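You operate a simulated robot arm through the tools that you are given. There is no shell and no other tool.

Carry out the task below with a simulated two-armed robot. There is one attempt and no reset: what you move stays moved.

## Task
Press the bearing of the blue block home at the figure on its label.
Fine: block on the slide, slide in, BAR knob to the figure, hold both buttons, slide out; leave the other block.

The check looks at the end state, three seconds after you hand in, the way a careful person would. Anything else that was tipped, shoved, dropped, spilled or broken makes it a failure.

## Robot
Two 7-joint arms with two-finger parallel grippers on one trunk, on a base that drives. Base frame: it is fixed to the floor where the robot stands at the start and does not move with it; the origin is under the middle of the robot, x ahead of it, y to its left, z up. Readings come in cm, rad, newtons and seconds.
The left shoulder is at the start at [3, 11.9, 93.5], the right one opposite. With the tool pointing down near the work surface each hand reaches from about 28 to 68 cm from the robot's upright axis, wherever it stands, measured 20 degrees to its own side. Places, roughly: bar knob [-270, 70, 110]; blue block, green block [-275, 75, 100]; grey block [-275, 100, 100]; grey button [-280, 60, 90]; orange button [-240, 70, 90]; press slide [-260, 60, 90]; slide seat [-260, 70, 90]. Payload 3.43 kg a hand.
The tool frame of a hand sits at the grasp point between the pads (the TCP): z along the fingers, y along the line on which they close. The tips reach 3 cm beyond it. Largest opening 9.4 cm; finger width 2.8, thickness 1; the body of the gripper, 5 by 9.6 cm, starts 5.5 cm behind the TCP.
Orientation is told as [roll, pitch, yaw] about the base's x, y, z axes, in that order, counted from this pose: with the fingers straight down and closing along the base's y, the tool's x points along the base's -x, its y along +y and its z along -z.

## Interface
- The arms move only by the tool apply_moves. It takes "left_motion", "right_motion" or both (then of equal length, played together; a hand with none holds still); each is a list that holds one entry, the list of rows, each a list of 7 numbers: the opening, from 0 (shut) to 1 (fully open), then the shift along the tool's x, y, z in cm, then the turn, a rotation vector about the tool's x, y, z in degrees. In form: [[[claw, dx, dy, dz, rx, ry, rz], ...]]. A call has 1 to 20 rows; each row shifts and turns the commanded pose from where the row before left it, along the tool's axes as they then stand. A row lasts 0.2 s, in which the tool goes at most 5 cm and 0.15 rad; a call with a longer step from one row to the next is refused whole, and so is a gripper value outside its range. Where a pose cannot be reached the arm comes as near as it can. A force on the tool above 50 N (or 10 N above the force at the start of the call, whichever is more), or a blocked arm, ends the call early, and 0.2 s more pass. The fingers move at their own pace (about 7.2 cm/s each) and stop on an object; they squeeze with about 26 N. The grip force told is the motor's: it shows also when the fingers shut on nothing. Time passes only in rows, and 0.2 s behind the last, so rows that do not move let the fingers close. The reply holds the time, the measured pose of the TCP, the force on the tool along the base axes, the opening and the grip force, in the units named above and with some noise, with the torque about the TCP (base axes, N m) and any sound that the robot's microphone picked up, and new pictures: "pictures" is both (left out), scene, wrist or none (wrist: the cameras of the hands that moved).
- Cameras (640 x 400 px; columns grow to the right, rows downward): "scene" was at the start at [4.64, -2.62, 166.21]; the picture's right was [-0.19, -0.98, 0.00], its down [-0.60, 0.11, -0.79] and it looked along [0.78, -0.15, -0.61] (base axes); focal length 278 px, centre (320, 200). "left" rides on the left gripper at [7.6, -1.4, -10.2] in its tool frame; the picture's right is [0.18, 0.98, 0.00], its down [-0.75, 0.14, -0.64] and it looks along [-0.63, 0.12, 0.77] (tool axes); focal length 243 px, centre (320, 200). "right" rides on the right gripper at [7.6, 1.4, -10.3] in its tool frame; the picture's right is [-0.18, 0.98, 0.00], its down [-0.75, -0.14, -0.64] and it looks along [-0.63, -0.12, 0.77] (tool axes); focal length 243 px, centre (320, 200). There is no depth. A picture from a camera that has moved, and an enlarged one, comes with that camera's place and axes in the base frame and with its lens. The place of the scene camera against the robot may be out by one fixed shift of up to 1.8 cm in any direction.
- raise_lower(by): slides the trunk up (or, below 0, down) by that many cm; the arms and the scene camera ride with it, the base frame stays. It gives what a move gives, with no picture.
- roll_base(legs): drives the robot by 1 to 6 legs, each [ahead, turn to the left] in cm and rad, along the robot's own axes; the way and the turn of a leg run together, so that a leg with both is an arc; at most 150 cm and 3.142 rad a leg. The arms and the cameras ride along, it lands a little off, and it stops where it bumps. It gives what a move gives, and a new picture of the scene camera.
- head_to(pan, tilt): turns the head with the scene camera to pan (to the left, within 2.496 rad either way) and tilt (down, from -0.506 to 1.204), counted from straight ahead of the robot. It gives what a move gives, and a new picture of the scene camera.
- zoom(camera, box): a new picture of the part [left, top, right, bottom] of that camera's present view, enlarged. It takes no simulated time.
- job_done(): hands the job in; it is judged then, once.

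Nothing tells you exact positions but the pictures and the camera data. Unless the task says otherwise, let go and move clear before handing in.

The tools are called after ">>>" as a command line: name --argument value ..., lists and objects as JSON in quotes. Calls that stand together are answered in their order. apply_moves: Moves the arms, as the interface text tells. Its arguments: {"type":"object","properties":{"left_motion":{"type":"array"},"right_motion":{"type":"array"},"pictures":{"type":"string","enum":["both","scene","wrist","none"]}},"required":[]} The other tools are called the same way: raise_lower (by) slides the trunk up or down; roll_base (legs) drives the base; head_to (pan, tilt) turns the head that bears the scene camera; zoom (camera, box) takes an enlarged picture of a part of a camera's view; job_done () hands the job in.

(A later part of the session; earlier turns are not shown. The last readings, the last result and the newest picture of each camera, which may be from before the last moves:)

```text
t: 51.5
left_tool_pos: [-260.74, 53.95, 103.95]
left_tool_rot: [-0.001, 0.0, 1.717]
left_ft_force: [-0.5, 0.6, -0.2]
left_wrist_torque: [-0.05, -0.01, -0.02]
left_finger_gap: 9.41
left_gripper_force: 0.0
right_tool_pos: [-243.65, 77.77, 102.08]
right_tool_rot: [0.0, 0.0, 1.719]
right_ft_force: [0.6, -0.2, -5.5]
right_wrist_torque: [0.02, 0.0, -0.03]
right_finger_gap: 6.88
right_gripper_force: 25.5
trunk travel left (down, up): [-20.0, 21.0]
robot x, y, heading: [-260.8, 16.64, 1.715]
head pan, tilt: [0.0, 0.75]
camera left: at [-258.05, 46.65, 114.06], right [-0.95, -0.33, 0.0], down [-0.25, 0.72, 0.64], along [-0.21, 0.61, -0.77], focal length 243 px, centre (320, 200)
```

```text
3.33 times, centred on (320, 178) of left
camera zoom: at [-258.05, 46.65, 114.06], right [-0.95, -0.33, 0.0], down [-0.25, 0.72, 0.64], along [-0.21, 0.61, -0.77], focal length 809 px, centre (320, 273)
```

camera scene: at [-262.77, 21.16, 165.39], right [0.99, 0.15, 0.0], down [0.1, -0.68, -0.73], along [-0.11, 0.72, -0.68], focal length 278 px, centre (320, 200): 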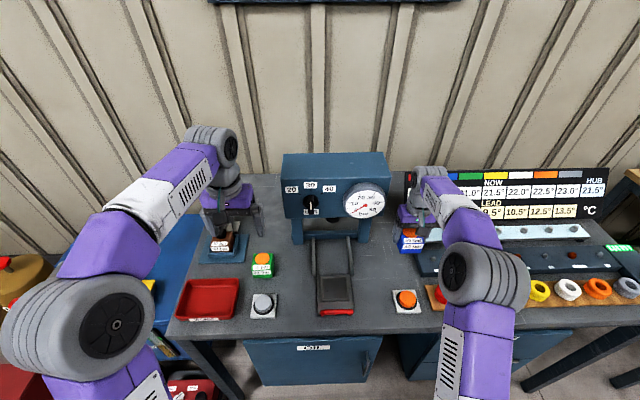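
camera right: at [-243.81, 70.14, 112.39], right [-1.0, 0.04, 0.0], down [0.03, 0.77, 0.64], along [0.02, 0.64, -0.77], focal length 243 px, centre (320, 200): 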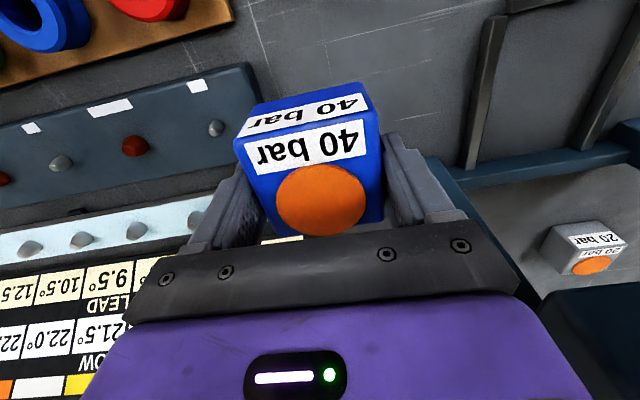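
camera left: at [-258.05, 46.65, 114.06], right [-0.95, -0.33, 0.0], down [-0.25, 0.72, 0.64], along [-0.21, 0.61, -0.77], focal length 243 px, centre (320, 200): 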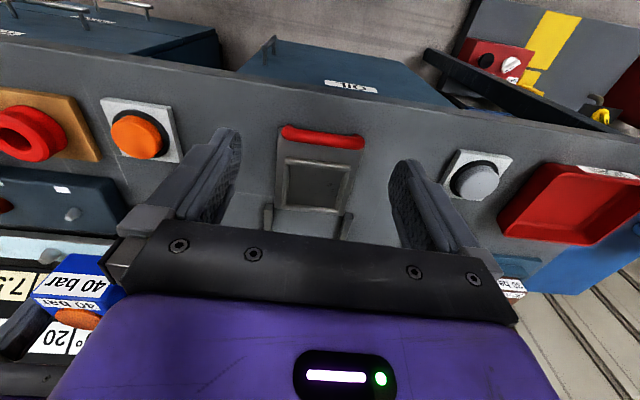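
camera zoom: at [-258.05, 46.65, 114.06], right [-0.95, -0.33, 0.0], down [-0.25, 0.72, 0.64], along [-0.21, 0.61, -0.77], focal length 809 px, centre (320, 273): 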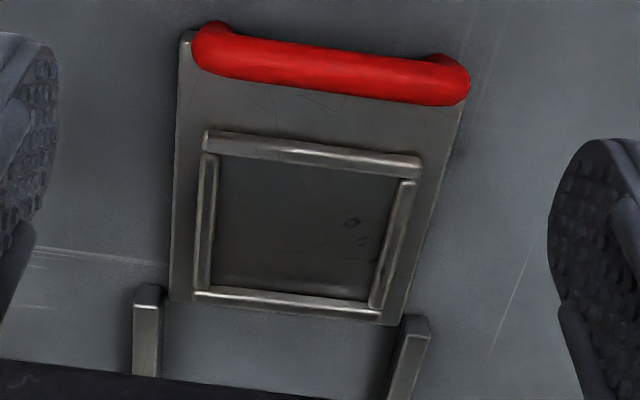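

The seat opening measures only a little larger than the block, so I'll use tight zooms to pin its corners and yaw.

>>> zoom --camera "left" --box '[277, 152, 357, 202]'

>>> zoom --camera "left" --box '[277, 172, 357, 222]'

>>> zoom --camera "scene" --box '[312, 270, 376, 320]'

```text
8.00 times, centred on (317, 177) of left
camera zoom: at [-258.05, 46.65, 114.06], right [-0.95, -0.33, 0.0], down [-0.25, 0.72, 0.64], along [-0.21, 0.61, -0.77], focal length 1941 px, centre (344, 384)
```

zoom: 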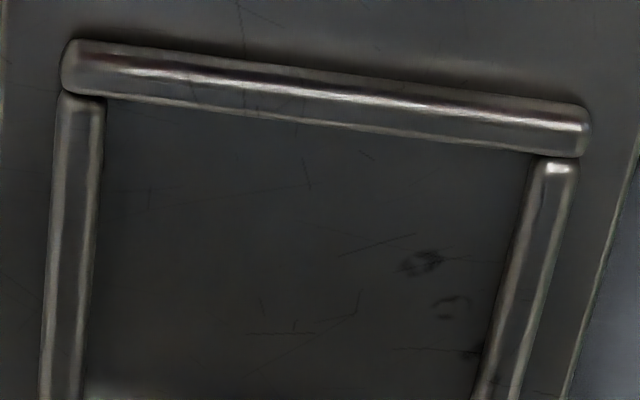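

```text
8.00 times, centred on (317, 197) of left
camera zoom: at [-258.05, 46.65, 114.06], right [-0.95, -0.33, 0.0], down [-0.25, 0.72, 0.64], along [-0.21, 0.61, -0.77], focal length 1941 px, centre (344, 224)
```

zoom: 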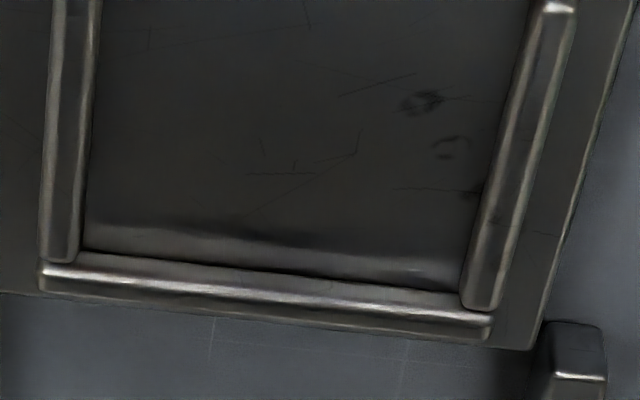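

```text
8.00 times, centred on (344, 295) of scene
camera zoom: at [-262.85, 21.11, 165.4], right [0.99, 0.15, 0.0], down [0.1, -0.67, -0.73], along [-0.11, 0.72, -0.68], focal length 2224 px, centre (128, -560)
```

zoom: 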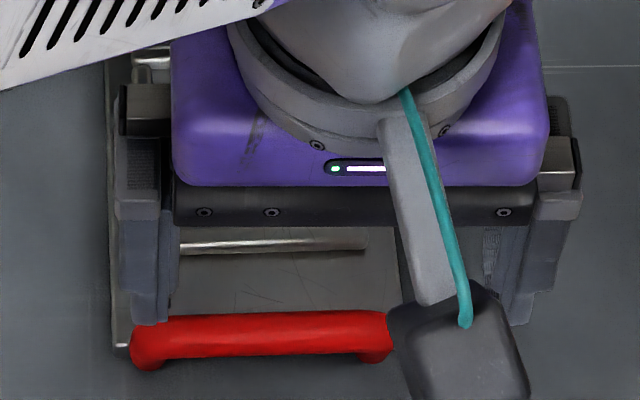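

The seat opening is about 7.1 cm square with yaw near 0.18 rad, against a 6.9 cm block. I'll move the left hand away and use the scene camera at high zoom to settle the yaw.

>>> apply_moves --left_motion '[[[1, 0, 3, -2, 0, 0, 0], [1, 0, 3.5, -2, 0, 0, 0], [1, 0, 4, -1, 0, 0, 0], [1, 0, 4, -1, 0, 0, 0], [1, 0, 4, -1, 0, 0, 0], [1, 0, 4, 0, 0, 0, 0], [1, 0, 4, 0, 0, 0, 0], [1, 0, 0, 0, 0, 0, 0]]]' --pictures "scene"

>>> zoom --camera "scene" --box '[312, 270, 360, 300]'

>>> zoom --camera "scene" --box '[312, 290, 360, 320]'

>>> zoom --camera "scene" --box '[290, 225, 386, 285]'

```text
t: 53.2
left_tool_pos: [-286.71, 50.1, 110.99]
left_tool_rot: [-0.001, -0.002, 1.715]
left_ft_force: [0.1, 0.6, -0.5]
left_wrist_torque: [0.03, 0.07, 0.01]
left_finger_gap: 9.41
left_gripper_force: 0.1
right_tool_pos: [-243.46, 77.89, 102.18]
right_tool_rot: [0.002, 0.001, 1.718]
right_ft_force: [0.5, -0.3, -6.8]
right_wrist_torque: [0.04, 0.01, 0.01]
right_finger_gap: 6.85
right_gripper_force: 26.0
trunk travel left (down, up): [-20.0, 21.0]
robot x, y, heading: [-260.89, 16.47, 1.716]
head pan, tilt: [0.0, 0.75]
camera scene: at [-262.73, 21.15, 165.4], right [0.99, 0.15, 0.0], down [0.1, -0.68, -0.73], along [-0.11, 0.72, -0.68], focal length 278 px, centre (320, 200)
```

scene: 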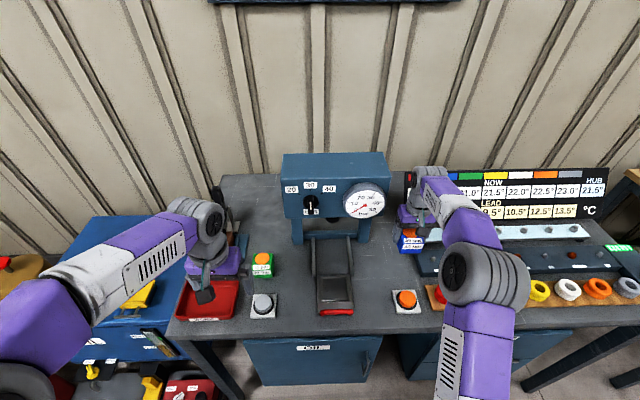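

```text
13.33 times, centred on (336, 285) of scene
camera zoom: at [-262.73, 21.15, 165.4], right [0.99, 0.15, 0.0], down [0.1, -0.68, -0.73], along [-0.11, 0.72, -0.68], focal length 3707 px, centre (107, -933)
```

zoom: 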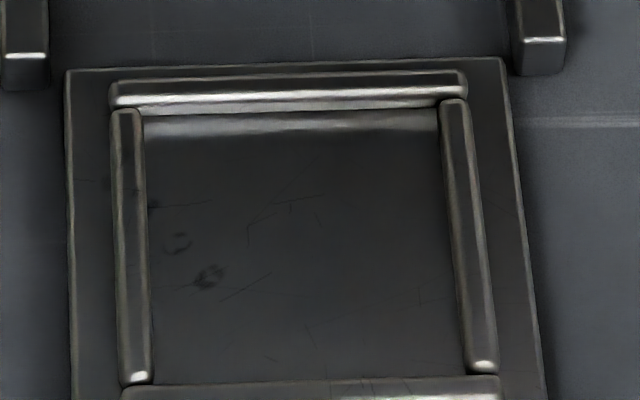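

```text
13.33 times, centred on (336, 305) of scene
camera zoom: at [-262.73, 21.15, 165.4], right [0.99, 0.15, 0.0], down [0.1, -0.68, -0.73], along [-0.11, 0.72, -0.68], focal length 3707 px, centre (107, -1200)
```

zoom: 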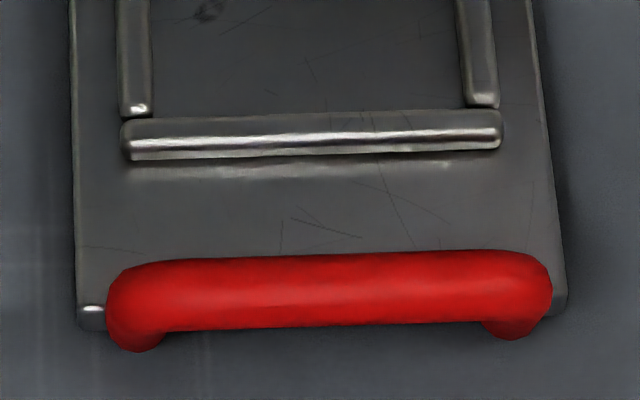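

```text
6.67 times, centred on (338, 255) of scene
camera zoom: at [-262.73, 21.15, 165.4], right [0.99, 0.15, 0.0], down [0.1, -0.68, -0.73], along [-0.11, 0.72, -0.68], focal length 1853 px, centre (200, -167)
```

zoom: 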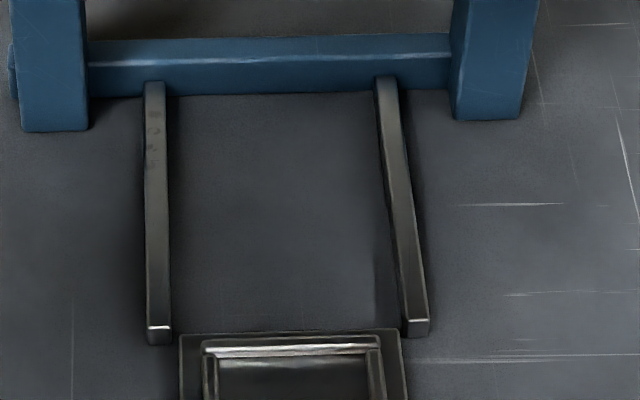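

Scene camera says the slide is turned about 0.03 rad more than the hand (yaw ≈ 0.177). I'll check how the block sits in the gripper before rotating the hand to match.

>>> zoom --camera "right" --box '[220, 70, 400, 245]'

```text
2.29 times, centred on (310, 158) of right
camera zoom: at [-243.77, 70.14, 112.35], right [-1.0, 0.04, 0.0], down [0.03, 0.77, 0.64], along [0.02, 0.64, -0.77], focal length 555 px, centre (343, 297)
```

zoom: 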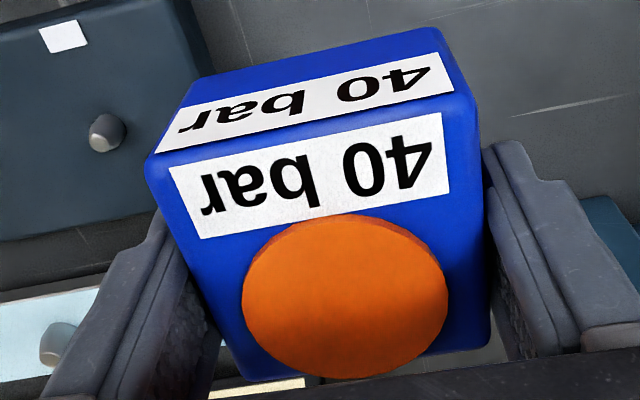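

The block itself sits at yaw ≈ 0.174, already matching the slide, so no rotation is needed. I'll carry it toward me first, then left over the seat at (-263.9, 66.25), staying high.

>>> apply_moves --right_motion '[[[0.4, 3, 0, 0, 0, 0, 0], [0.4, 3, 0, 0, 0, 0, 0], [0.4, 2.52, 0.8, 0, 0, 0, 0], [0.4, 0, 3.5, 0, 0, 0, 0], [0.4, 0, 3.5, 0, 0, 0, 0], [0.4, 0, 3.5, 0, 0, 0, 0], [0.4, 0, 3.5, 0, 0, 0, 0], [0.4, 0, 3.5, 0, 0, 0, 0], [0.4, 0, 3.47, 0, 0, 0, 0], [0.4, 0, 0, 2, 0, 0, 0], [0.4, 0, 0, 2, 0, 0, 0], [0.4, 0, 0, 0, 0, 0, 0]]]' --pictures "both"

>>> zoom --camera "right" --box '[200, 40, 440, 240]'

>>> zoom --camera "left" --box '[0, 0, 320, 200]'

```text
t: 55.9
left_tool_pos: [-286.74, 50.07, 110.91]
left_tool_rot: [0.001, 0.0, 1.717]
left_ft_force: [-0.1, -1.0, 0.3]
left_wrist_torque: [0.03, 0.02, 0.01]
left_finger_gap: 9.38
left_gripper_force: 0.0
right_tool_pos: [-263.79, 66.24, 98.1]
right_tool_rot: [-0.001, 0.0, 1.72]
right_ft_force: [-0.6, 0.4, -6.9]
right_wrist_torque: [0.03, 0.02, 0.01]
right_finger_gap: 6.88
right_gripper_force: 26.3
trunk travel left (down, up): [-20.0, 21.0]
robot x, y, heading: [-261.44, 16.96, 1.718]
head pan, tilt: [0.0, 0.75]
camera scene: at [-262.78, 21.09, 165.4], right [0.99, 0.15, 0.0], down [0.1, -0.67, -0.73], along [-0.11, 0.72, -0.68], focal length 278 px, centre (320, 200)
camera right: at [-264.15, 58.49, 108.31], right [-1.0, 0.04, 0.0], down [0.03, 0.77, 0.64], along [0.02, 0.64, -0.77], focal length 243 px, centre (320, 200)
```

scene: 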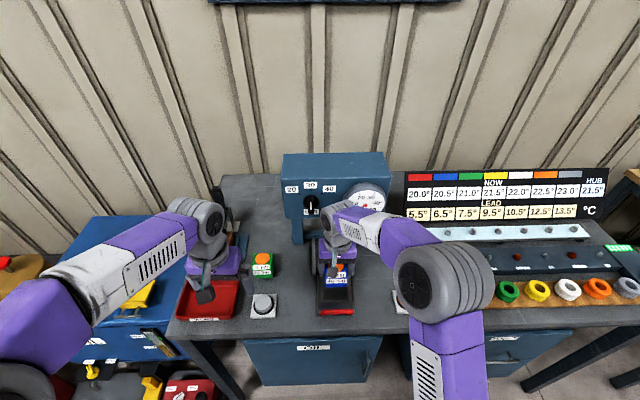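
right: 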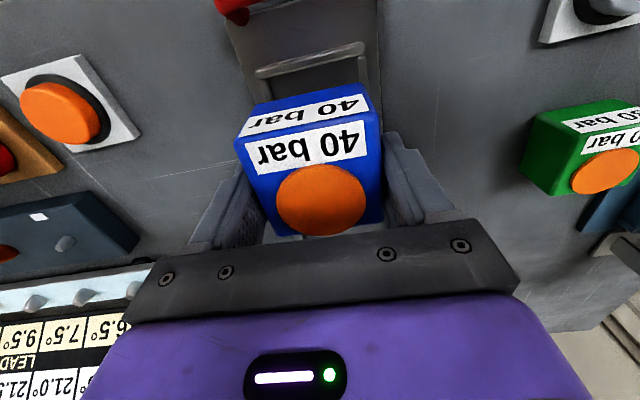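

```text
2.00 times, centred on (320, 140) of right
camera zoom: at [-264.15, 58.49, 108.31], right [-1.0, 0.04, 0.0], down [0.03, 0.77, 0.64], along [0.02, 0.64, -0.77], focal length 485 px, centre (320, 320)
```

zoom: 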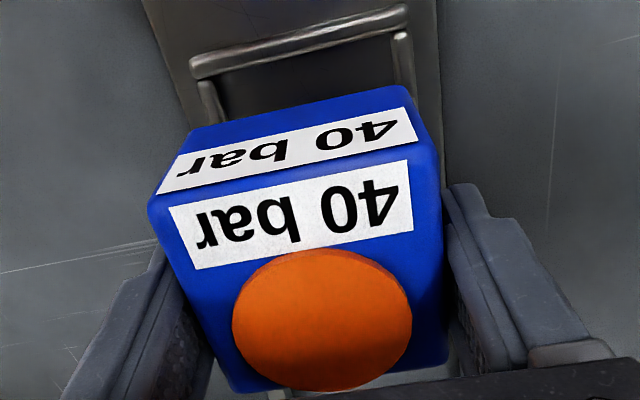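

```text
2.00 times, centred on (160, 100) of left
camera zoom: at [-284.1, 42.81, 121.1], right [-0.95, -0.33, 0.0], down [-0.25, 0.73, 0.64], along [-0.21, 0.61, -0.77], focal length 485 px, centre (640, 400)
```

zoom: 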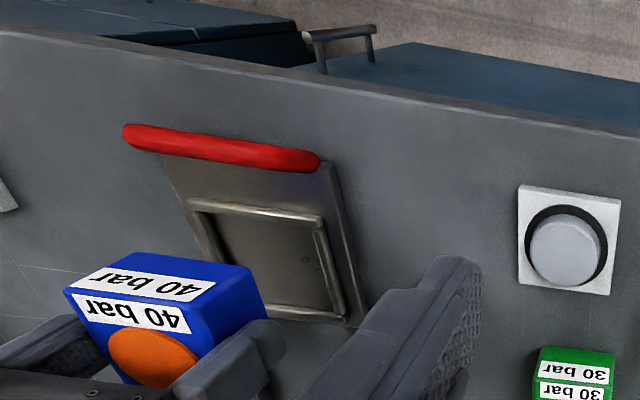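

>>> zoom --camera "right" --box '[225, 0, 395, 106]'

>>> zoom --camera "left" --box '[20, 70, 200, 190]'

>>> zoom --camera "scene" --box '[304, 240, 368, 320]'

```text
3.76 times, centred on (310, 53) of right
camera zoom: at [-264.15, 58.49, 108.31], right [-1.0, 0.04, 0.0], down [0.03, 0.77, 0.64], along [0.02, 0.64, -0.77], focal length 913 px, centre (358, 753)
```

zoom: 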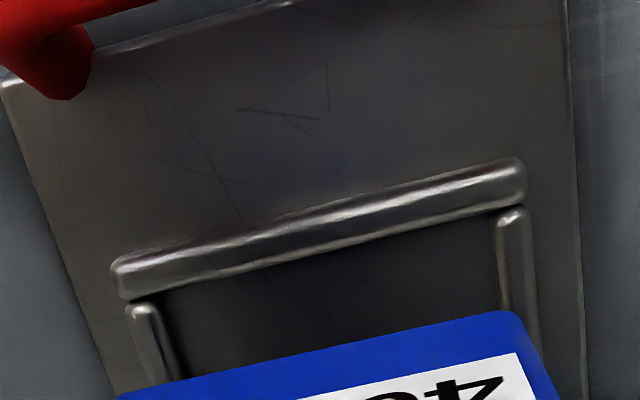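

```text
3.33 times, centred on (110, 130) of left
camera zoom: at [-284.1, 42.81, 121.1], right [-0.95, -0.33, 0.0], down [-0.25, 0.73, 0.64], along [-0.21, 0.61, -0.77], focal length 809 px, centre (1020, 433)
```

zoom: 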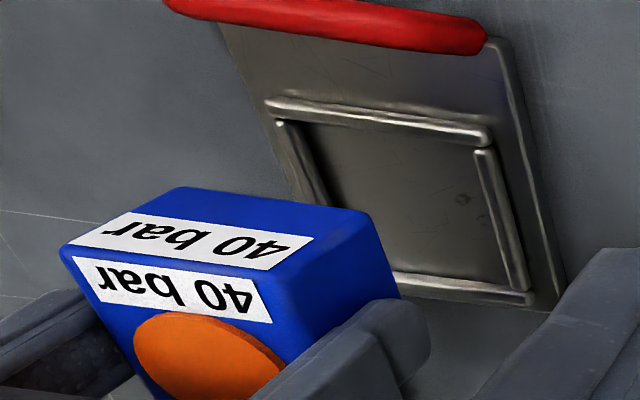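

```text
5.00 times, centred on (336, 280) of scene
camera zoom: at [-262.78, 21.09, 165.4], right [0.99, 0.15, 0.0], down [0.1, -0.67, -0.73], along [-0.11, 0.72, -0.68], focal length 1390 px, centre (240, -200)
```

zoom: 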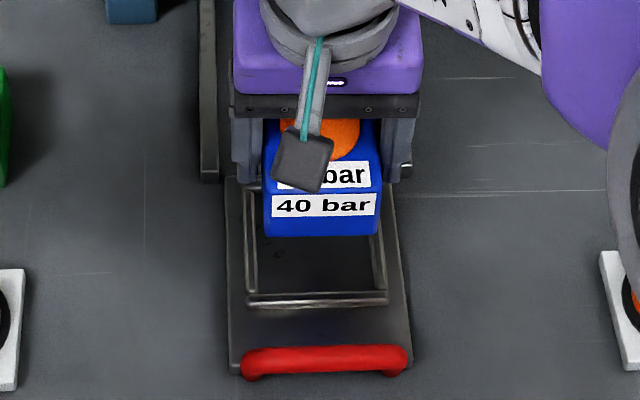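

Block and slide yaw agree within about 0.01 rad. I'll nudge yaw by half a degree and lower to hover just above the rim, then compare edges.

>>> apply_moves --right_motion '[[[0.4, 0, 0, 2, 0, 0, -0.5], [0.4, 0, 0, 2, 0, 0, 0], [0.4, 0, 0, 1.5, 0, 0, 0], [0.4, 0, 0, 0, 0, 0, 0]]]' --pictures "none"

>>> zoom --camera "right" --box '[210, 50, 400, 169]'

>>> zoom --camera "left" --box '[20, 70, 180, 170]'

>>> zoom --camera "scene" --box '[312, 265, 368, 320]'

```text
t: 56.9
left_tool_pos: [-286.73, 50.17, 110.95]
left_tool_rot: [0.0, -0.001, 1.718]
left_ft_force: [-0.6, 0.2, 0.8]
left_wrist_torque: [-0.02, -0.02, -0.01]
left_finger_gap: 9.4
left_gripper_force: 0.2
right_tool_pos: [-263.91, 66.24, 92.58]
right_tool_rot: [-0.001, 0.001, 1.726]
right_ft_force: [1.1, -0.6, -6.7]
right_wrist_torque: [0.04, 0.02, 0.02]
right_finger_gap: 6.87
right_gripper_force: 26.3
trunk travel left (down, up): [-20.0, 21.0]
robot x, y, heading: [-261.23, 16.98, 1.717]
head pan, tilt: [0.0, 0.75]
```

```text
3.36 times, centred on (305, 110) of right
camera zoom: at [-264.09, 58.56, 102.87], right [-1.0, 0.03, 0.0], down [0.02, 0.77, 0.64], along [0.02, 0.64, -0.77], focal length 816 px, centre (370, 504)
```

zoom: 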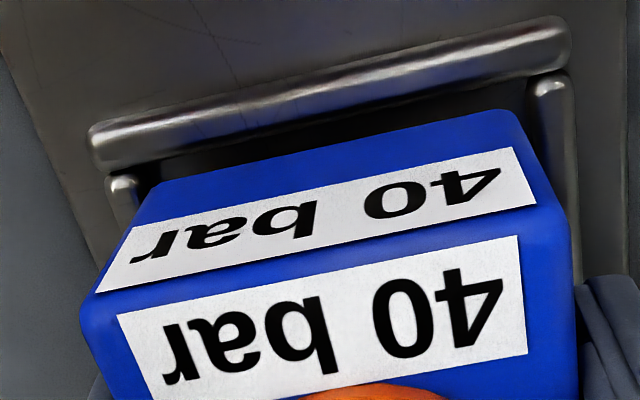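

```text
4.00 times, centred on (100, 120) of left
camera zoom: at [-284.11, 42.81, 121.09], right [-0.95, -0.33, 0.0], down [-0.25, 0.73, 0.64], along [-0.21, 0.61, -0.77], focal length 970 px, centre (1200, 520)
```

zoom: 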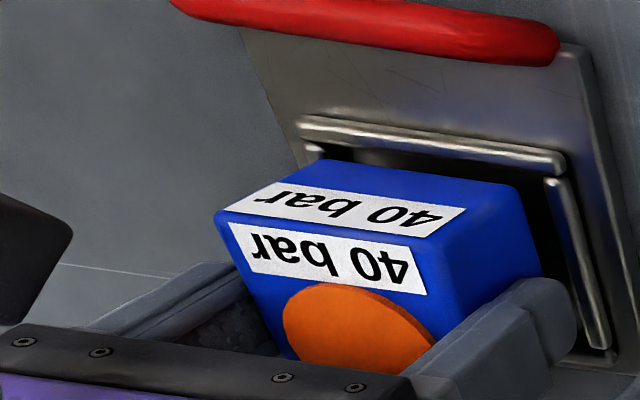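

```text
7.27 times, centred on (340, 292) of scene
camera zoom: at [-262.8, 21.1, 165.4], right [0.99, 0.15, 0.0], down [0.1, -0.67, -0.73], along [-0.11, 0.72, -0.68], focal length 2022 px, centre (174, -473)
```

zoom: 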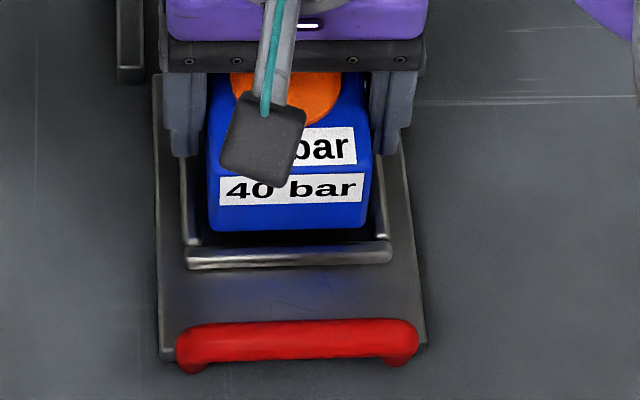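

Laterally the block looks centred within about 1 mm, and the front gap to the near rail looks right. I'll lower in small steps while watching force.

>>> apply_moves --right_motion '[[[0.4, 0, 0, 0.3, 0, 0, 0], [0.4, 0, 0, 0.3, 0, 0, 0], [0.4, 0, 0, 0, 0, 0, 0]]]' --pictures "none"

>>> zoom --camera "right" --box '[210, 50, 400, 169]'

>>> zoom --camera "left" --box '[60, 80, 180, 170]'

```text
t: 57.6
left_tool_pos: [-286.7, 50.16, 110.95]
left_tool_rot: [0.0, -0.001, 1.716]
left_ft_force: [-0.2, 0.3, -0.5]
left_wrist_torque: [-0.05, -0.02, 0.01]
left_finger_gap: 9.42
left_gripper_force: 0.0
right_tool_pos: [-263.98, 66.17, 91.99]
right_tool_rot: [0.001, -0.001, 1.726]
right_ft_force: [0.9, -0.1, -5.6]
right_wrist_torque: [0.02, 0.0, 0.01]
right_finger_gap: 6.85
right_gripper_force: 26.1
trunk travel left (down, up): [-20.0, 21.0]
robot x, y, heading: [-261.32, 16.75, 1.717]
head pan, tilt: [0.0, 0.75]
```

```text
3.36 times, centred on (305, 110) of right
camera zoom: at [-264.09, 58.55, 102.28], right [-1.0, 0.03, 0.0], down [0.02, 0.77, 0.64], along [0.02, 0.64, -0.77], focal length 816 px, centre (370, 504)
```

zoom: 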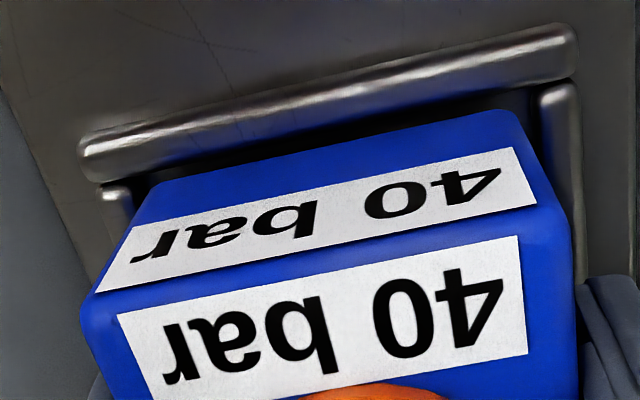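

```text
4.44 times, centred on (120, 125) of left
camera zoom: at [-284.12, 42.82, 121.09], right [-0.95, -0.33, 0.0], down [-0.25, 0.73, 0.64], along [-0.21, 0.61, -0.77], focal length 1078 px, centre (1209, 533)
```

zoom: 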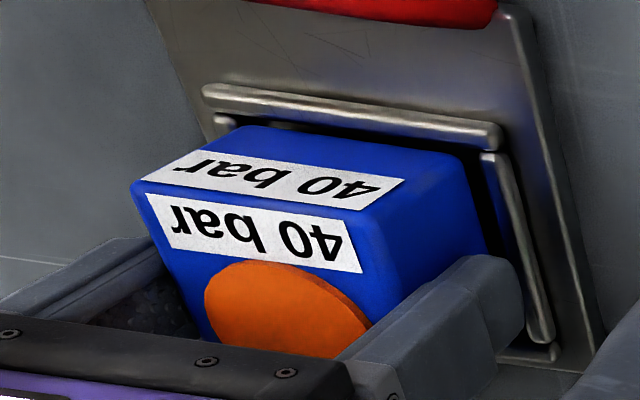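

>>> apply_moves --right_motion '[[[0.4, 0, 0, 0.2, 0, 0, 0], [0.4, 0, 0, 0.2, 0, 0, 0], [0.4, 0, 0, 0, 0, 0, 0]]]' --pictures "none"

>>> zoom --camera "right" --box '[210, 50, 400, 169]'

>>> zoom --camera "left" --box '[60, 80, 180, 170]'

```text
t: 58.5
left_tool_pos: [-286.83, 50.06, 110.9]
left_tool_rot: [-0.001, -0.001, 1.718]
left_ft_force: [0.5, 0.0, -0.1]
left_wrist_torque: [0.01, -0.01, 0.02]
left_finger_gap: 9.37
left_gripper_force: 0.1
right_tool_pos: [-263.94, 66.36, 91.54]
right_tool_rot: [-0.001, -0.001, 1.726]
right_ft_force: [0.2, -0.3, -5.2]
right_wrist_torque: [0.04, 0.02, -0.02]
right_finger_gap: 6.83
right_gripper_force: 26.0
trunk travel left (down, up): [-20.0, 21.0]
robot x, y, heading: [-261.27, 16.74, 1.718]
head pan, tilt: [0.0, 0.75]
```

```text
3.36 times, centred on (305, 110) of right
camera zoom: at [-264.09, 58.57, 101.87], right [-1.0, 0.03, 0.0], down [0.02, 0.77, 0.64], along [0.02, 0.64, -0.77], focal length 816 px, centre (370, 504)
```

zoom: 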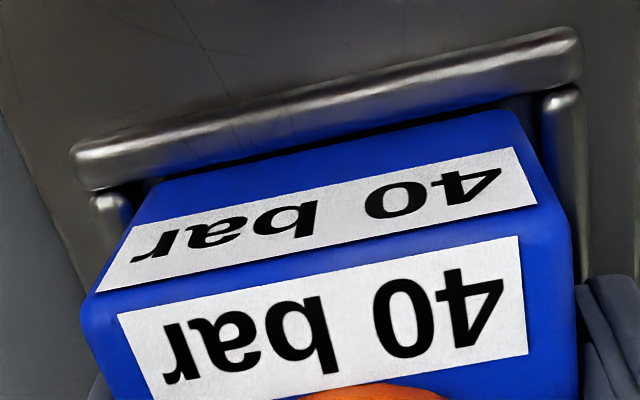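

```text
4.44 times, centred on (120, 125) of left
camera zoom: at [-284.12, 42.82, 121.09], right [-0.95, -0.33, 0.0], down [-0.25, 0.73, 0.64], along [-0.21, 0.61, -0.77], focal length 1078 px, centre (1209, 533)
```

zoom: 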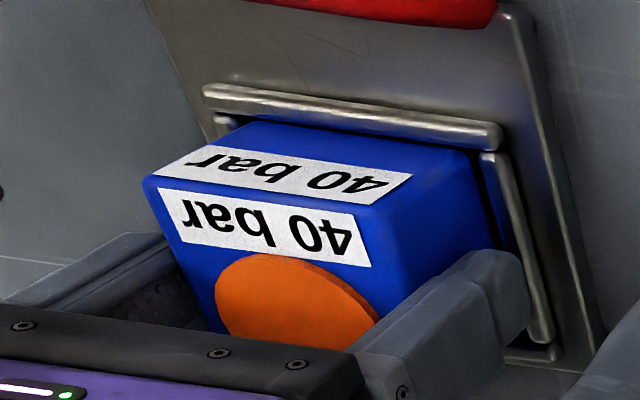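

>>> apply_moves --right_motion '[[[0.4, 0, 0, 0.2, 0, 0, 0], [0.4, 0, 0, 0.2, 0, 0, 0], [0.4, 0, 0, 0, 0, 0, 0]]]' --pictures "none"

>>> zoom --camera "right" --box '[210, 50, 400, 169]'

>>> zoom --camera "left" --box '[60, 80, 180, 170]'

```text
t: 59.2
left_tool_pos: [-286.74, 50.02, 110.94]
left_tool_rot: [0.0, 0.0, 1.717]
left_ft_force: [-0.4, 0.1, -0.1]
left_wrist_torque: [0.04, -0.03, 0.03]
left_finger_gap: 9.4
left_gripper_force: 0.2
right_tool_pos: [-264.02, 66.29, 91.3]
right_tool_rot: [0.0, -0.004, 1.725]
right_ft_force: [1.5, 0.7, 8.0]
right_wrist_torque: [-0.43, -0.25, 0.21]
right_finger_gap: 6.82
right_gripper_force: 25.9
trunk travel left (down, up): [-20.0, 21.0]
robot x, y, heading: [-261.12, 17.21, 1.718]
head pan, tilt: [0.0, 0.75]
```

```text
3.36 times, centred on (305, 110) of right
camera zoom: at [-264.07, 58.53, 101.59], right [-1.0, 0.03, 0.0], down [0.02, 0.77, 0.64], along [0.02, 0.64, -0.77], focal length 816 px, centre (370, 504)
```

zoom: 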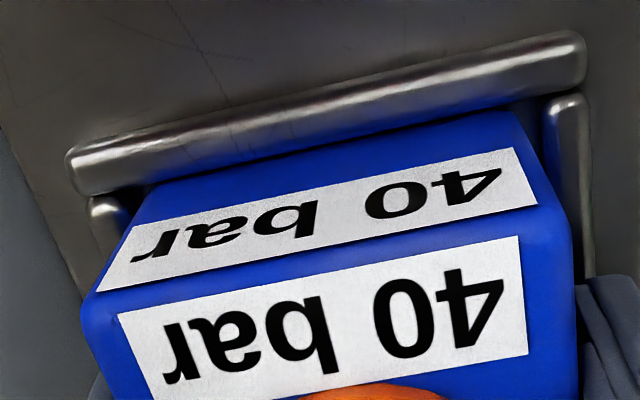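

```text
4.44 times, centred on (120, 125) of left
camera zoom: at [-284.09, 42.74, 121.13], right [-0.95, -0.33, 0.0], down [-0.25, 0.72, 0.64], along [-0.21, 0.61, -0.77], focal length 1078 px, centre (1209, 533)
```

zoom: 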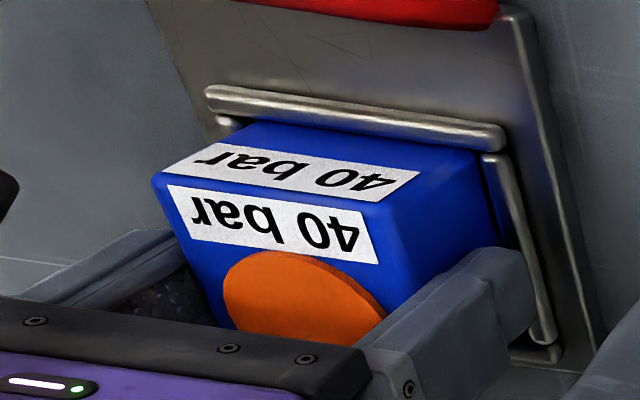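

Contact now (about 14 N up) with the block bottom near z 86.5, which is below the rim top, so it appears to be on the seat floor. I'll open the fingers slightly so it settles, and look.

>>> apply_moves --right_motion '[[[0.78, 0, 0, 0, 0, 0, 0], [0.78, 0, 0, 0, 0, 0, 0], [0.78, 0, 0, 0, 0, 0, 0]]]' --pictures "none"

>>> zoom --camera "right" --box '[210, 50, 400, 169]'

>>> zoom --camera "left" --box '[60, 80, 180, 170]'

>>> zoom --camera "scene" --box '[312, 265, 368, 320]'

```text
t: 60.0
left_tool_pos: [-286.73, 50.08, 110.95]
left_tool_rot: [0.0, -0.003, 1.718]
left_ft_force: [0.3, 0.9, 0.9]
left_wrist_torque: [0.02, 0.01, 0.04]
left_finger_gap: 9.37
left_gripper_force: 0.1
right_tool_pos: [-263.96, 66.17, 91.12]
right_tool_rot: [0.0, -0.001, 1.725]
right_ft_force: [1.2, -0.1, 0.1]
right_wrist_torque: [-0.03, 0.01, 0.02]
right_finger_gap: 7.33
right_gripper_force: 0.1
trunk travel left (down, up): [-20.0, 21.0]
robot x, y, heading: [-260.97, 16.82, 1.721]
head pan, tilt: [0.0, 0.75]
```

```text
3.36 times, centred on (305, 110) of right
camera zoom: at [-264.1, 58.52, 101.49], right [-1.0, 0.03, 0.0], down [0.02, 0.77, 0.64], along [0.02, 0.64, -0.77], focal length 816 px, centre (370, 504)
```

zoom: 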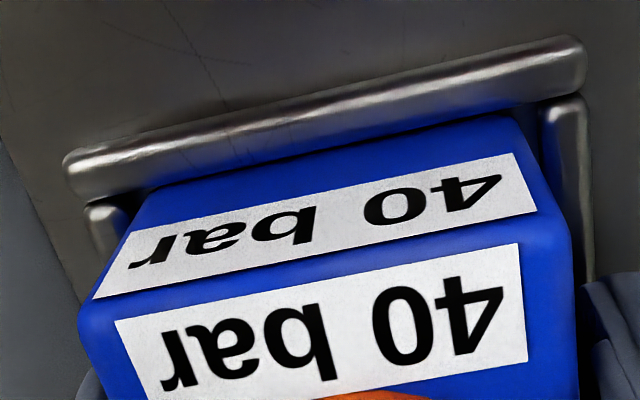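

```text
4.44 times, centred on (120, 125) of left
camera zoom: at [-284.12, 42.78, 121.1], right [-0.95, -0.33, 0.0], down [-0.25, 0.72, 0.64], along [-0.21, 0.61, -0.77], focal length 1078 px, centre (1209, 533)
```

zoom: 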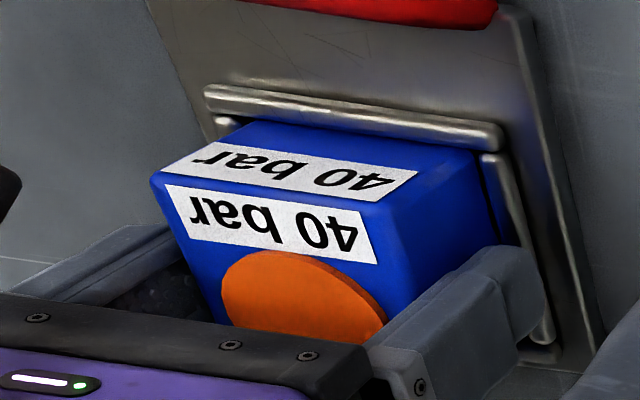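

```text
7.27 times, centred on (340, 292) of scene
camera zoom: at [-262.81, 21.05, 165.4], right [0.99, 0.15, 0.0], down [0.1, -0.67, -0.73], along [-0.11, 0.72, -0.68], focal length 2022 px, centre (174, -473)
```

zoom: 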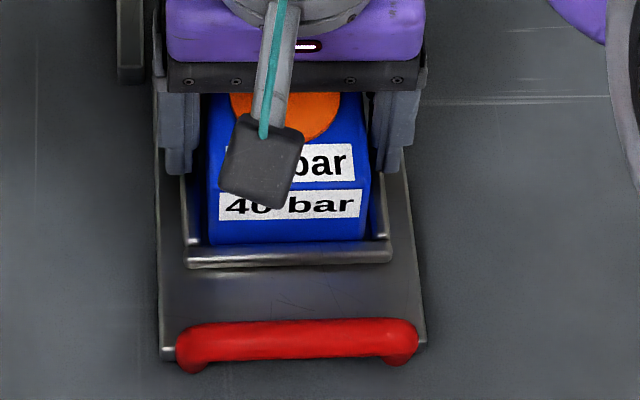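

The block looks seated inside the rim. I'll open wider, raise the hand and inspect.

>>> apply_moves --right_motion '[[[0.95, 0, 0, 0, 0, 0, 0], [0.95, 0, 0, 0, 0, 0, 0], [0.95, 0, 0, -2, 0, 0, 0], [0.95, 0, 0, -3, 0, 0, 0], [0.95, 0, 0, -4, 0, 0, 0], [0.95, 0, 0, -4, 0, 0, 0], [0.95, 3, 0, -2, 0, 0, 0], [0.95, 0, 0, 0, 0, 0, 0]]]' --pictures "wrist"

>>> zoom --camera "right" --box '[240, 20, 400, 150]'

>>> zoom --camera "left" --box '[60, 60, 200, 180]'

```text
t: 61.9
left_tool_pos: [-286.78, 50.17, 110.76]
left_tool_rot: [0.002, -0.002, 1.718]
left_ft_force: [0.4, -1.3, -0.1]
left_wrist_torque: [0.0, 0.02, 0.01]
left_finger_gap: 9.41
left_gripper_force: 0.0
right_tool_pos: [-263.43, 63.26, 106.1]
right_tool_rot: [-0.001, 0.0, 1.726]
right_ft_force: [-0.1, 0.9, -0.3]
right_wrist_torque: [0.03, 0.01, -0.02]
right_finger_gap: 8.95
right_gripper_force: 0.1
trunk travel left (down, up): [-20.0, 21.0]
robot x, y, heading: [-260.82, 16.51, 1.72]
head pan, tilt: [0.0, 0.75]
camera right: at [-263.63, 55.54, 116.44], right [-1.0, 0.03, 0.0], down [0.02, 0.77, 0.64], along [0.02, 0.64, -0.77], focal length 243 px, centre (320, 200)
```

right: 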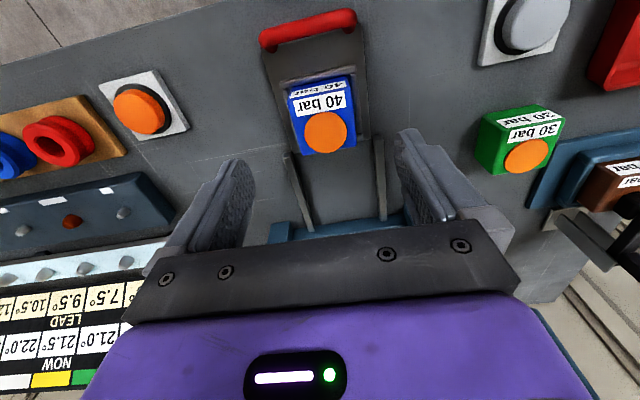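

```text
3.08 times, centred on (320, 85) of right
camera zoom: at [-263.63, 55.54, 116.44], right [-1.0, 0.03, 0.0], down [0.02, 0.77, 0.64], along [0.02, 0.64, -0.77], focal length 746 px, centre (320, 554)
```

zoom: 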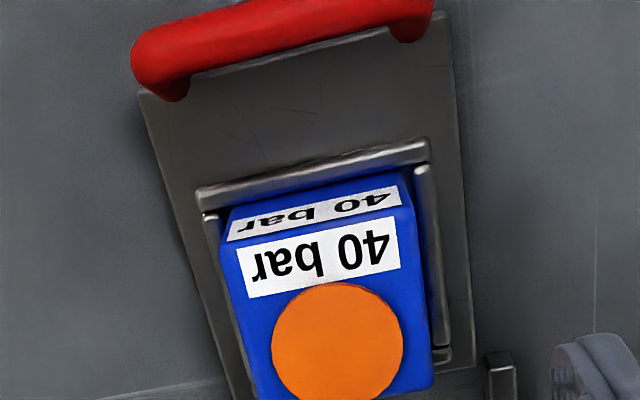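

```text
3.33 times, centred on (130, 120) of left
camera zoom: at [-284.15, 42.87, 121.07], right [-0.95, -0.33, 0.0], down [-0.25, 0.73, 0.64], along [-0.21, 0.61, -0.77], focal length 809 px, centre (953, 467)
```

zoom: 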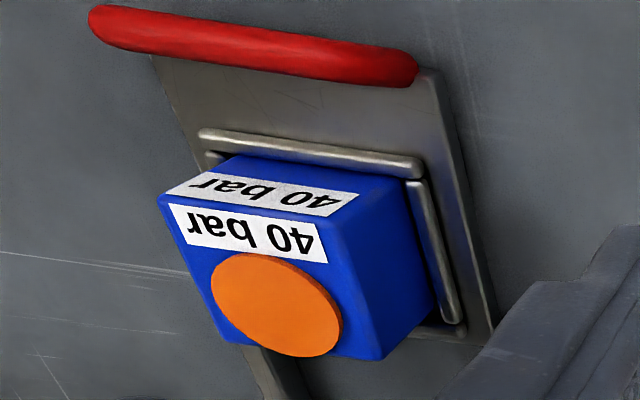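

>>> zoom --camera "scene" --box '[308, 250, 372, 320]'

>>> zoom --camera "left" --box '[80, 90, 180, 180]'

```text
5.71 times, centred on (340, 285) of scene
camera zoom: at [-262.84, 21.17, 165.39], right [0.99, 0.15, 0.0], down [0.1, -0.68, -0.73], along [-0.11, 0.72, -0.68], focal length 1589 px, centre (206, -286)
```

zoom: 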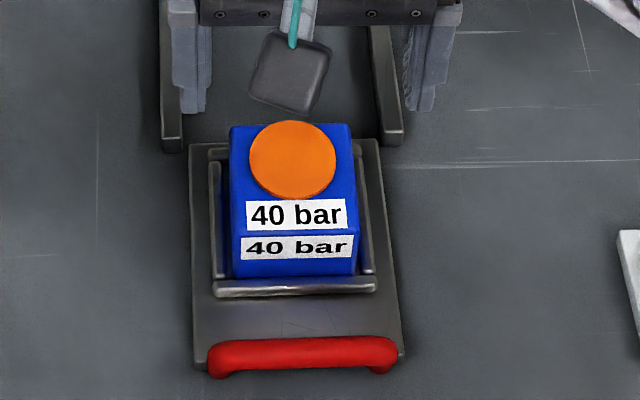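

```text
4.44 times, centred on (130, 135) of left
camera zoom: at [-284.15, 42.87, 121.07], right [-0.95, -0.33, 0.0], down [-0.25, 0.73, 0.64], along [-0.21, 0.61, -0.77], focal length 1078 px, centre (1164, 489)
```

zoom: 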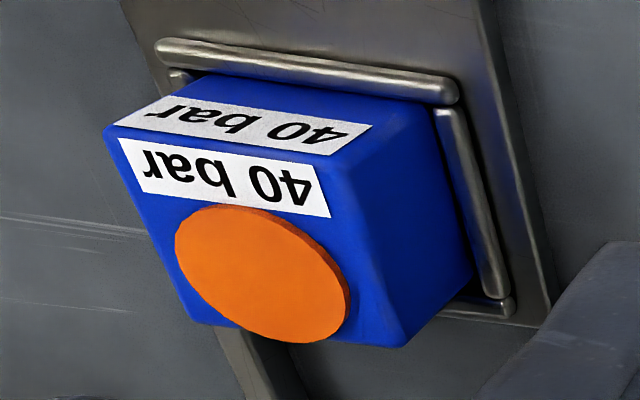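

The block is seated squarely between the rails. Next I'll push the slide in: its red handle bar runs sideways at about (-262.4, 58, 88.3), so I'll roll the right hand 90° and tilt it 35° forward to grip the bar fore-and-aft without the wrist hitting the press head.

>>> apply_moves --right_motion '[[[0.34, 1, 0, 0, 0, 0, -8.295], [0.34, 1, 0, 0, 0, 0, -8.295], [0.34, 0, 0, 0, 0, 0, -8.295], [0.34, 0, 0, 0, 0, 0, -8.295], [0.34, 0, 0, 0, 0, 0, -8.295], [0.34, 0, 0, 0, 0, 0, -8.295], [0.34, 0, 0, 0, 0, 0, -8.295], [0.34, 0, 0, 0, 0, 0, -8.295], [0.34, 0, 0, 0, 0, 0, -8.295], [0.34, 0, 0, 0, 0, 0, -8.295], [0.34, 0, 0, 0, 0, 0, -8.295], [0.34, 0, 0, 0, 0, 0, 0]]]' --pictures "both"

```text
t: 64.5
left_tool_pos: [-286.71, 50.18, 111.01]
left_tool_rot: [0.001, -0.001, 1.717]
left_ft_force: [-0.3, -0.2, -0.2]
left_wrist_torque: [0.01, 0.02, 0.02]
left_finger_gap: 9.4
left_gripper_force: 0.0
right_tool_pos: [-263.02, 61.31, 106.2]
right_tool_rot: [-0.001, -0.001, -2.964]
right_ft_force: [0.1, -0.2, 0.2]
right_wrist_torque: [-0.02, 0.01, -0.01]
right_finger_gap: 3.21
right_gripper_force: 0.1
trunk travel left (down, up): [-20.0, 21.0]
robot x, y, heading: [-261.26, 16.88, 1.715]
head pan, tilt: [0.0, 0.75]
camera scene: at [-262.81, 21.05, 165.4], right [0.99, 0.15, 0.0], down [0.1, -0.67, -0.73], along [-0.11, 0.72, -0.68], focal length 278 px, centre (320, 200)
camera right: at [-255.2, 61.32, 116.47], right [-0.01, -1.0, 0.0], down [-0.77, 0.01, 0.64], along [-0.64, 0.0, -0.77], focal length 243 px, centre (320, 200)
```

scene: 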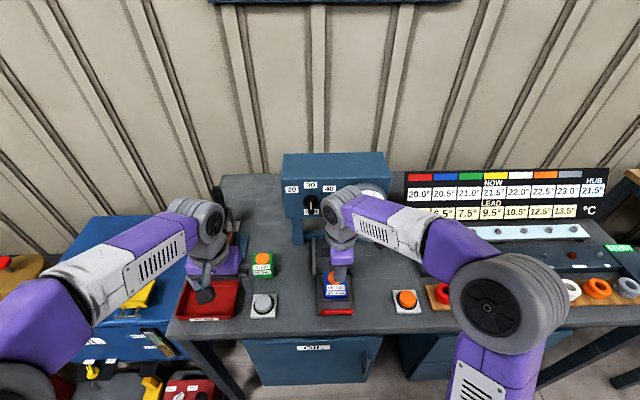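
right: 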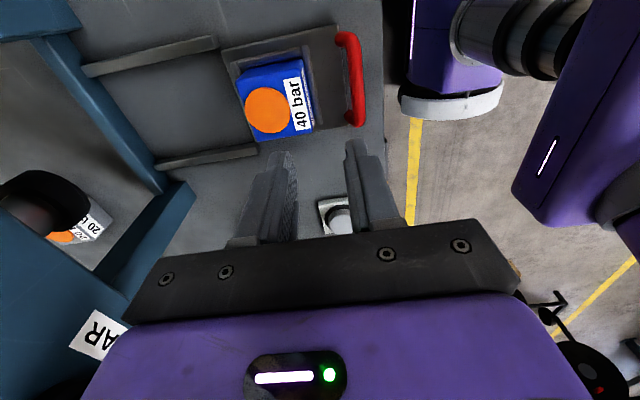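

>>> apply_moves --right_motion '[[[0.34, 0, 0, 0, 7, 0, 0], [0.34, 0, 0, 0, 7, 0, 0], [0.34, 0, 0, 0, 7, 0, 0], [0.34, 0, 0, 0, 7, 0, 0], [0.34, 0, 0, 0, 7, 0, 0], [0.34, 0, 0, 0, 0, 0, 0]]]' --pictures "wrist"

```text
t: 65.8
left_tool_pos: [-286.72, 50.09, 110.91]
left_tool_rot: [0.0, 0.001, 1.719]
left_ft_force: [0.5, -0.9, -0.4]
left_wrist_torque: [0.02, -0.03, 0.0]
left_finger_gap: 9.4
left_gripper_force: 0.0
right_tool_pos: [-263.03, 61.38, 106.15]
right_tool_rot: [-0.611, -0.002, -2.965]
right_ft_force: [0.2, -0.1, 0.1]
right_wrist_torque: [0.01, -0.02, 0.01]
right_finger_gap: 3.19
right_gripper_force: 0.0
trunk travel left (down, up): [-20.0, 21.0]
robot x, y, heading: [-261.43, 16.87, 1.721]
head pan, tilt: [0.0, 0.75]
camera right: at [-254.21, 55.77, 113.82], right [-0.04, -0.82, -0.56], down [-0.7, -0.38, 0.61], along [-0.72, 0.42, -0.56], focal length 243 px, centre (320, 200)
```

right: 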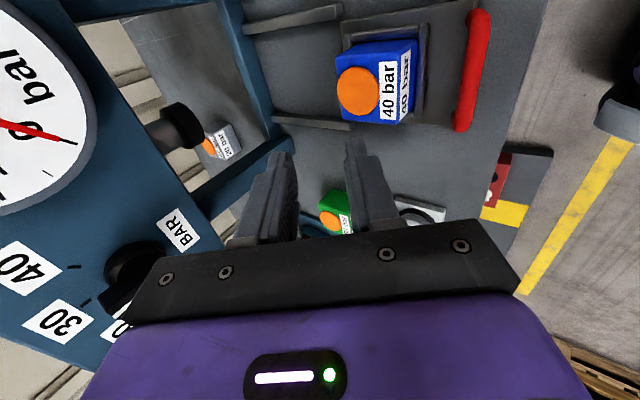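

The tilt worked as intended. Now moving to a pre-grasp point behind and above the bar.

>>> apply_moves --right_motion '[[[0.34, 0, 3.25, 0.66, 0, 0, 0], [0.34, 0, 3.25, 0.66, 0, 0, 0], [0.34, 0, 3.25, 0.66, 0, 0, 0], [0.34, 0, 3.25, 0.66, 0, 0, 0], [0.34, 0, 0, 2, 0, 0, 0], [0.34, 0, 0, 0, 0, 0, 0]]]' --pictures "both"

>>> zoom --camera "right" --box '[220, 60, 440, 220]'

>>> zoom --camera "left" --box '[0, 0, 320, 200]'

```text
t: 67.2
left_tool_pos: [-286.75, 50.0, 110.89]
left_tool_rot: [0.0, 0.001, 1.717]
left_ft_force: [-0.1, 0.3, -1.2]
left_wrist_torque: [0.01, 0.01, 0.0]
left_finger_gap: 9.39
left_gripper_force: 0.0
right_tool_pos: [-261.82, 53.73, 95.01]
right_tool_rot: [-0.61, 0.0, -2.964]
right_ft_force: [0.0, 0.2, -0.6]
right_wrist_torque: [-0.01, -0.01, 0.0]
right_finger_gap: 3.22
right_gripper_force: 0.0
right hand out of reach, approached as far as the arm can: row 4
trunk travel left (down, up): [-20.0, 21.0]
robot x, y, heading: [-261.03, 17.22, 1.715]
head pan, tilt: [0.0, 0.75]
camera scene: at [-262.8, 20.98, 165.41], right [0.99, 0.15, 0.0], down [0.1, -0.67, -0.73], along [-0.11, 0.72, -0.68], focal length 278 px, centre (320, 200)
camera right: at [-253.03, 48.19, 102.64], right [-0.04, -0.82, -0.56], down [-0.7, -0.38, 0.61], along [-0.72, 0.42, -0.56], focal length 243 px, centre (320, 200)
```

scene: 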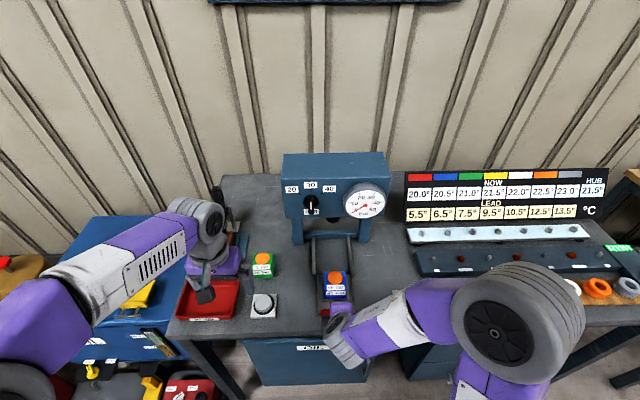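
right: 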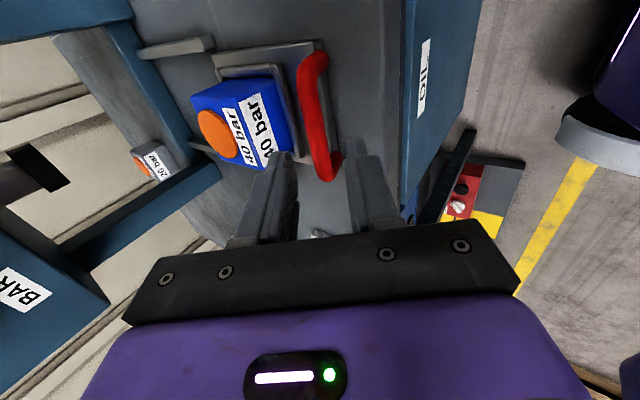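

```text
2.50 times, centred on (330, 140) of right
camera zoom: at [-253.03, 48.19, 102.64], right [-0.04, -0.82, -0.56], down [-0.7, -0.38, 0.61], along [-0.72, 0.42, -0.56], focal length 606 px, centre (295, 350)
```

zoom: 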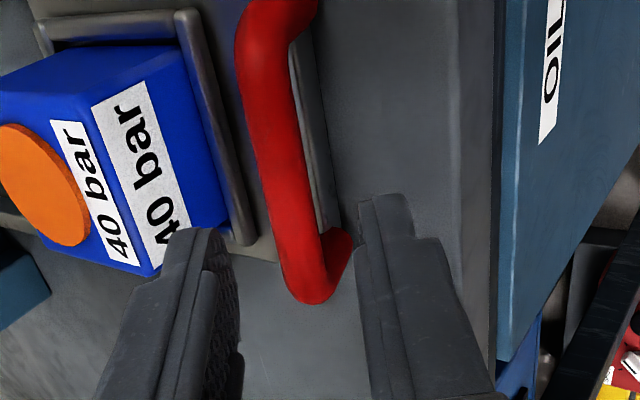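

```text
2.00 times, centred on (160, 100) of left
camera zoom: at [-284.11, 42.73, 121.11], right [-0.95, -0.33, 0.0], down [-0.25, 0.72, 0.64], along [-0.21, 0.61, -0.77], focal length 485 px, centre (640, 400)
```

zoom: 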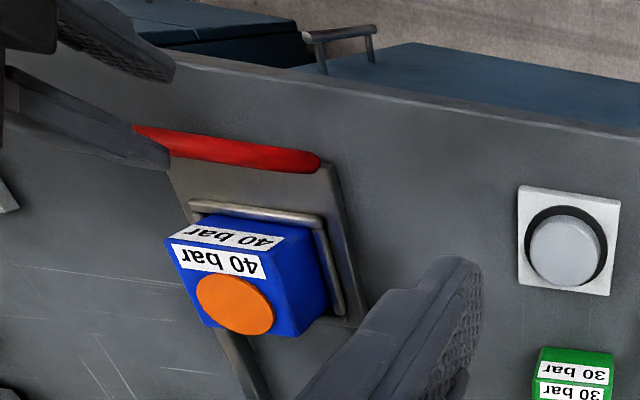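

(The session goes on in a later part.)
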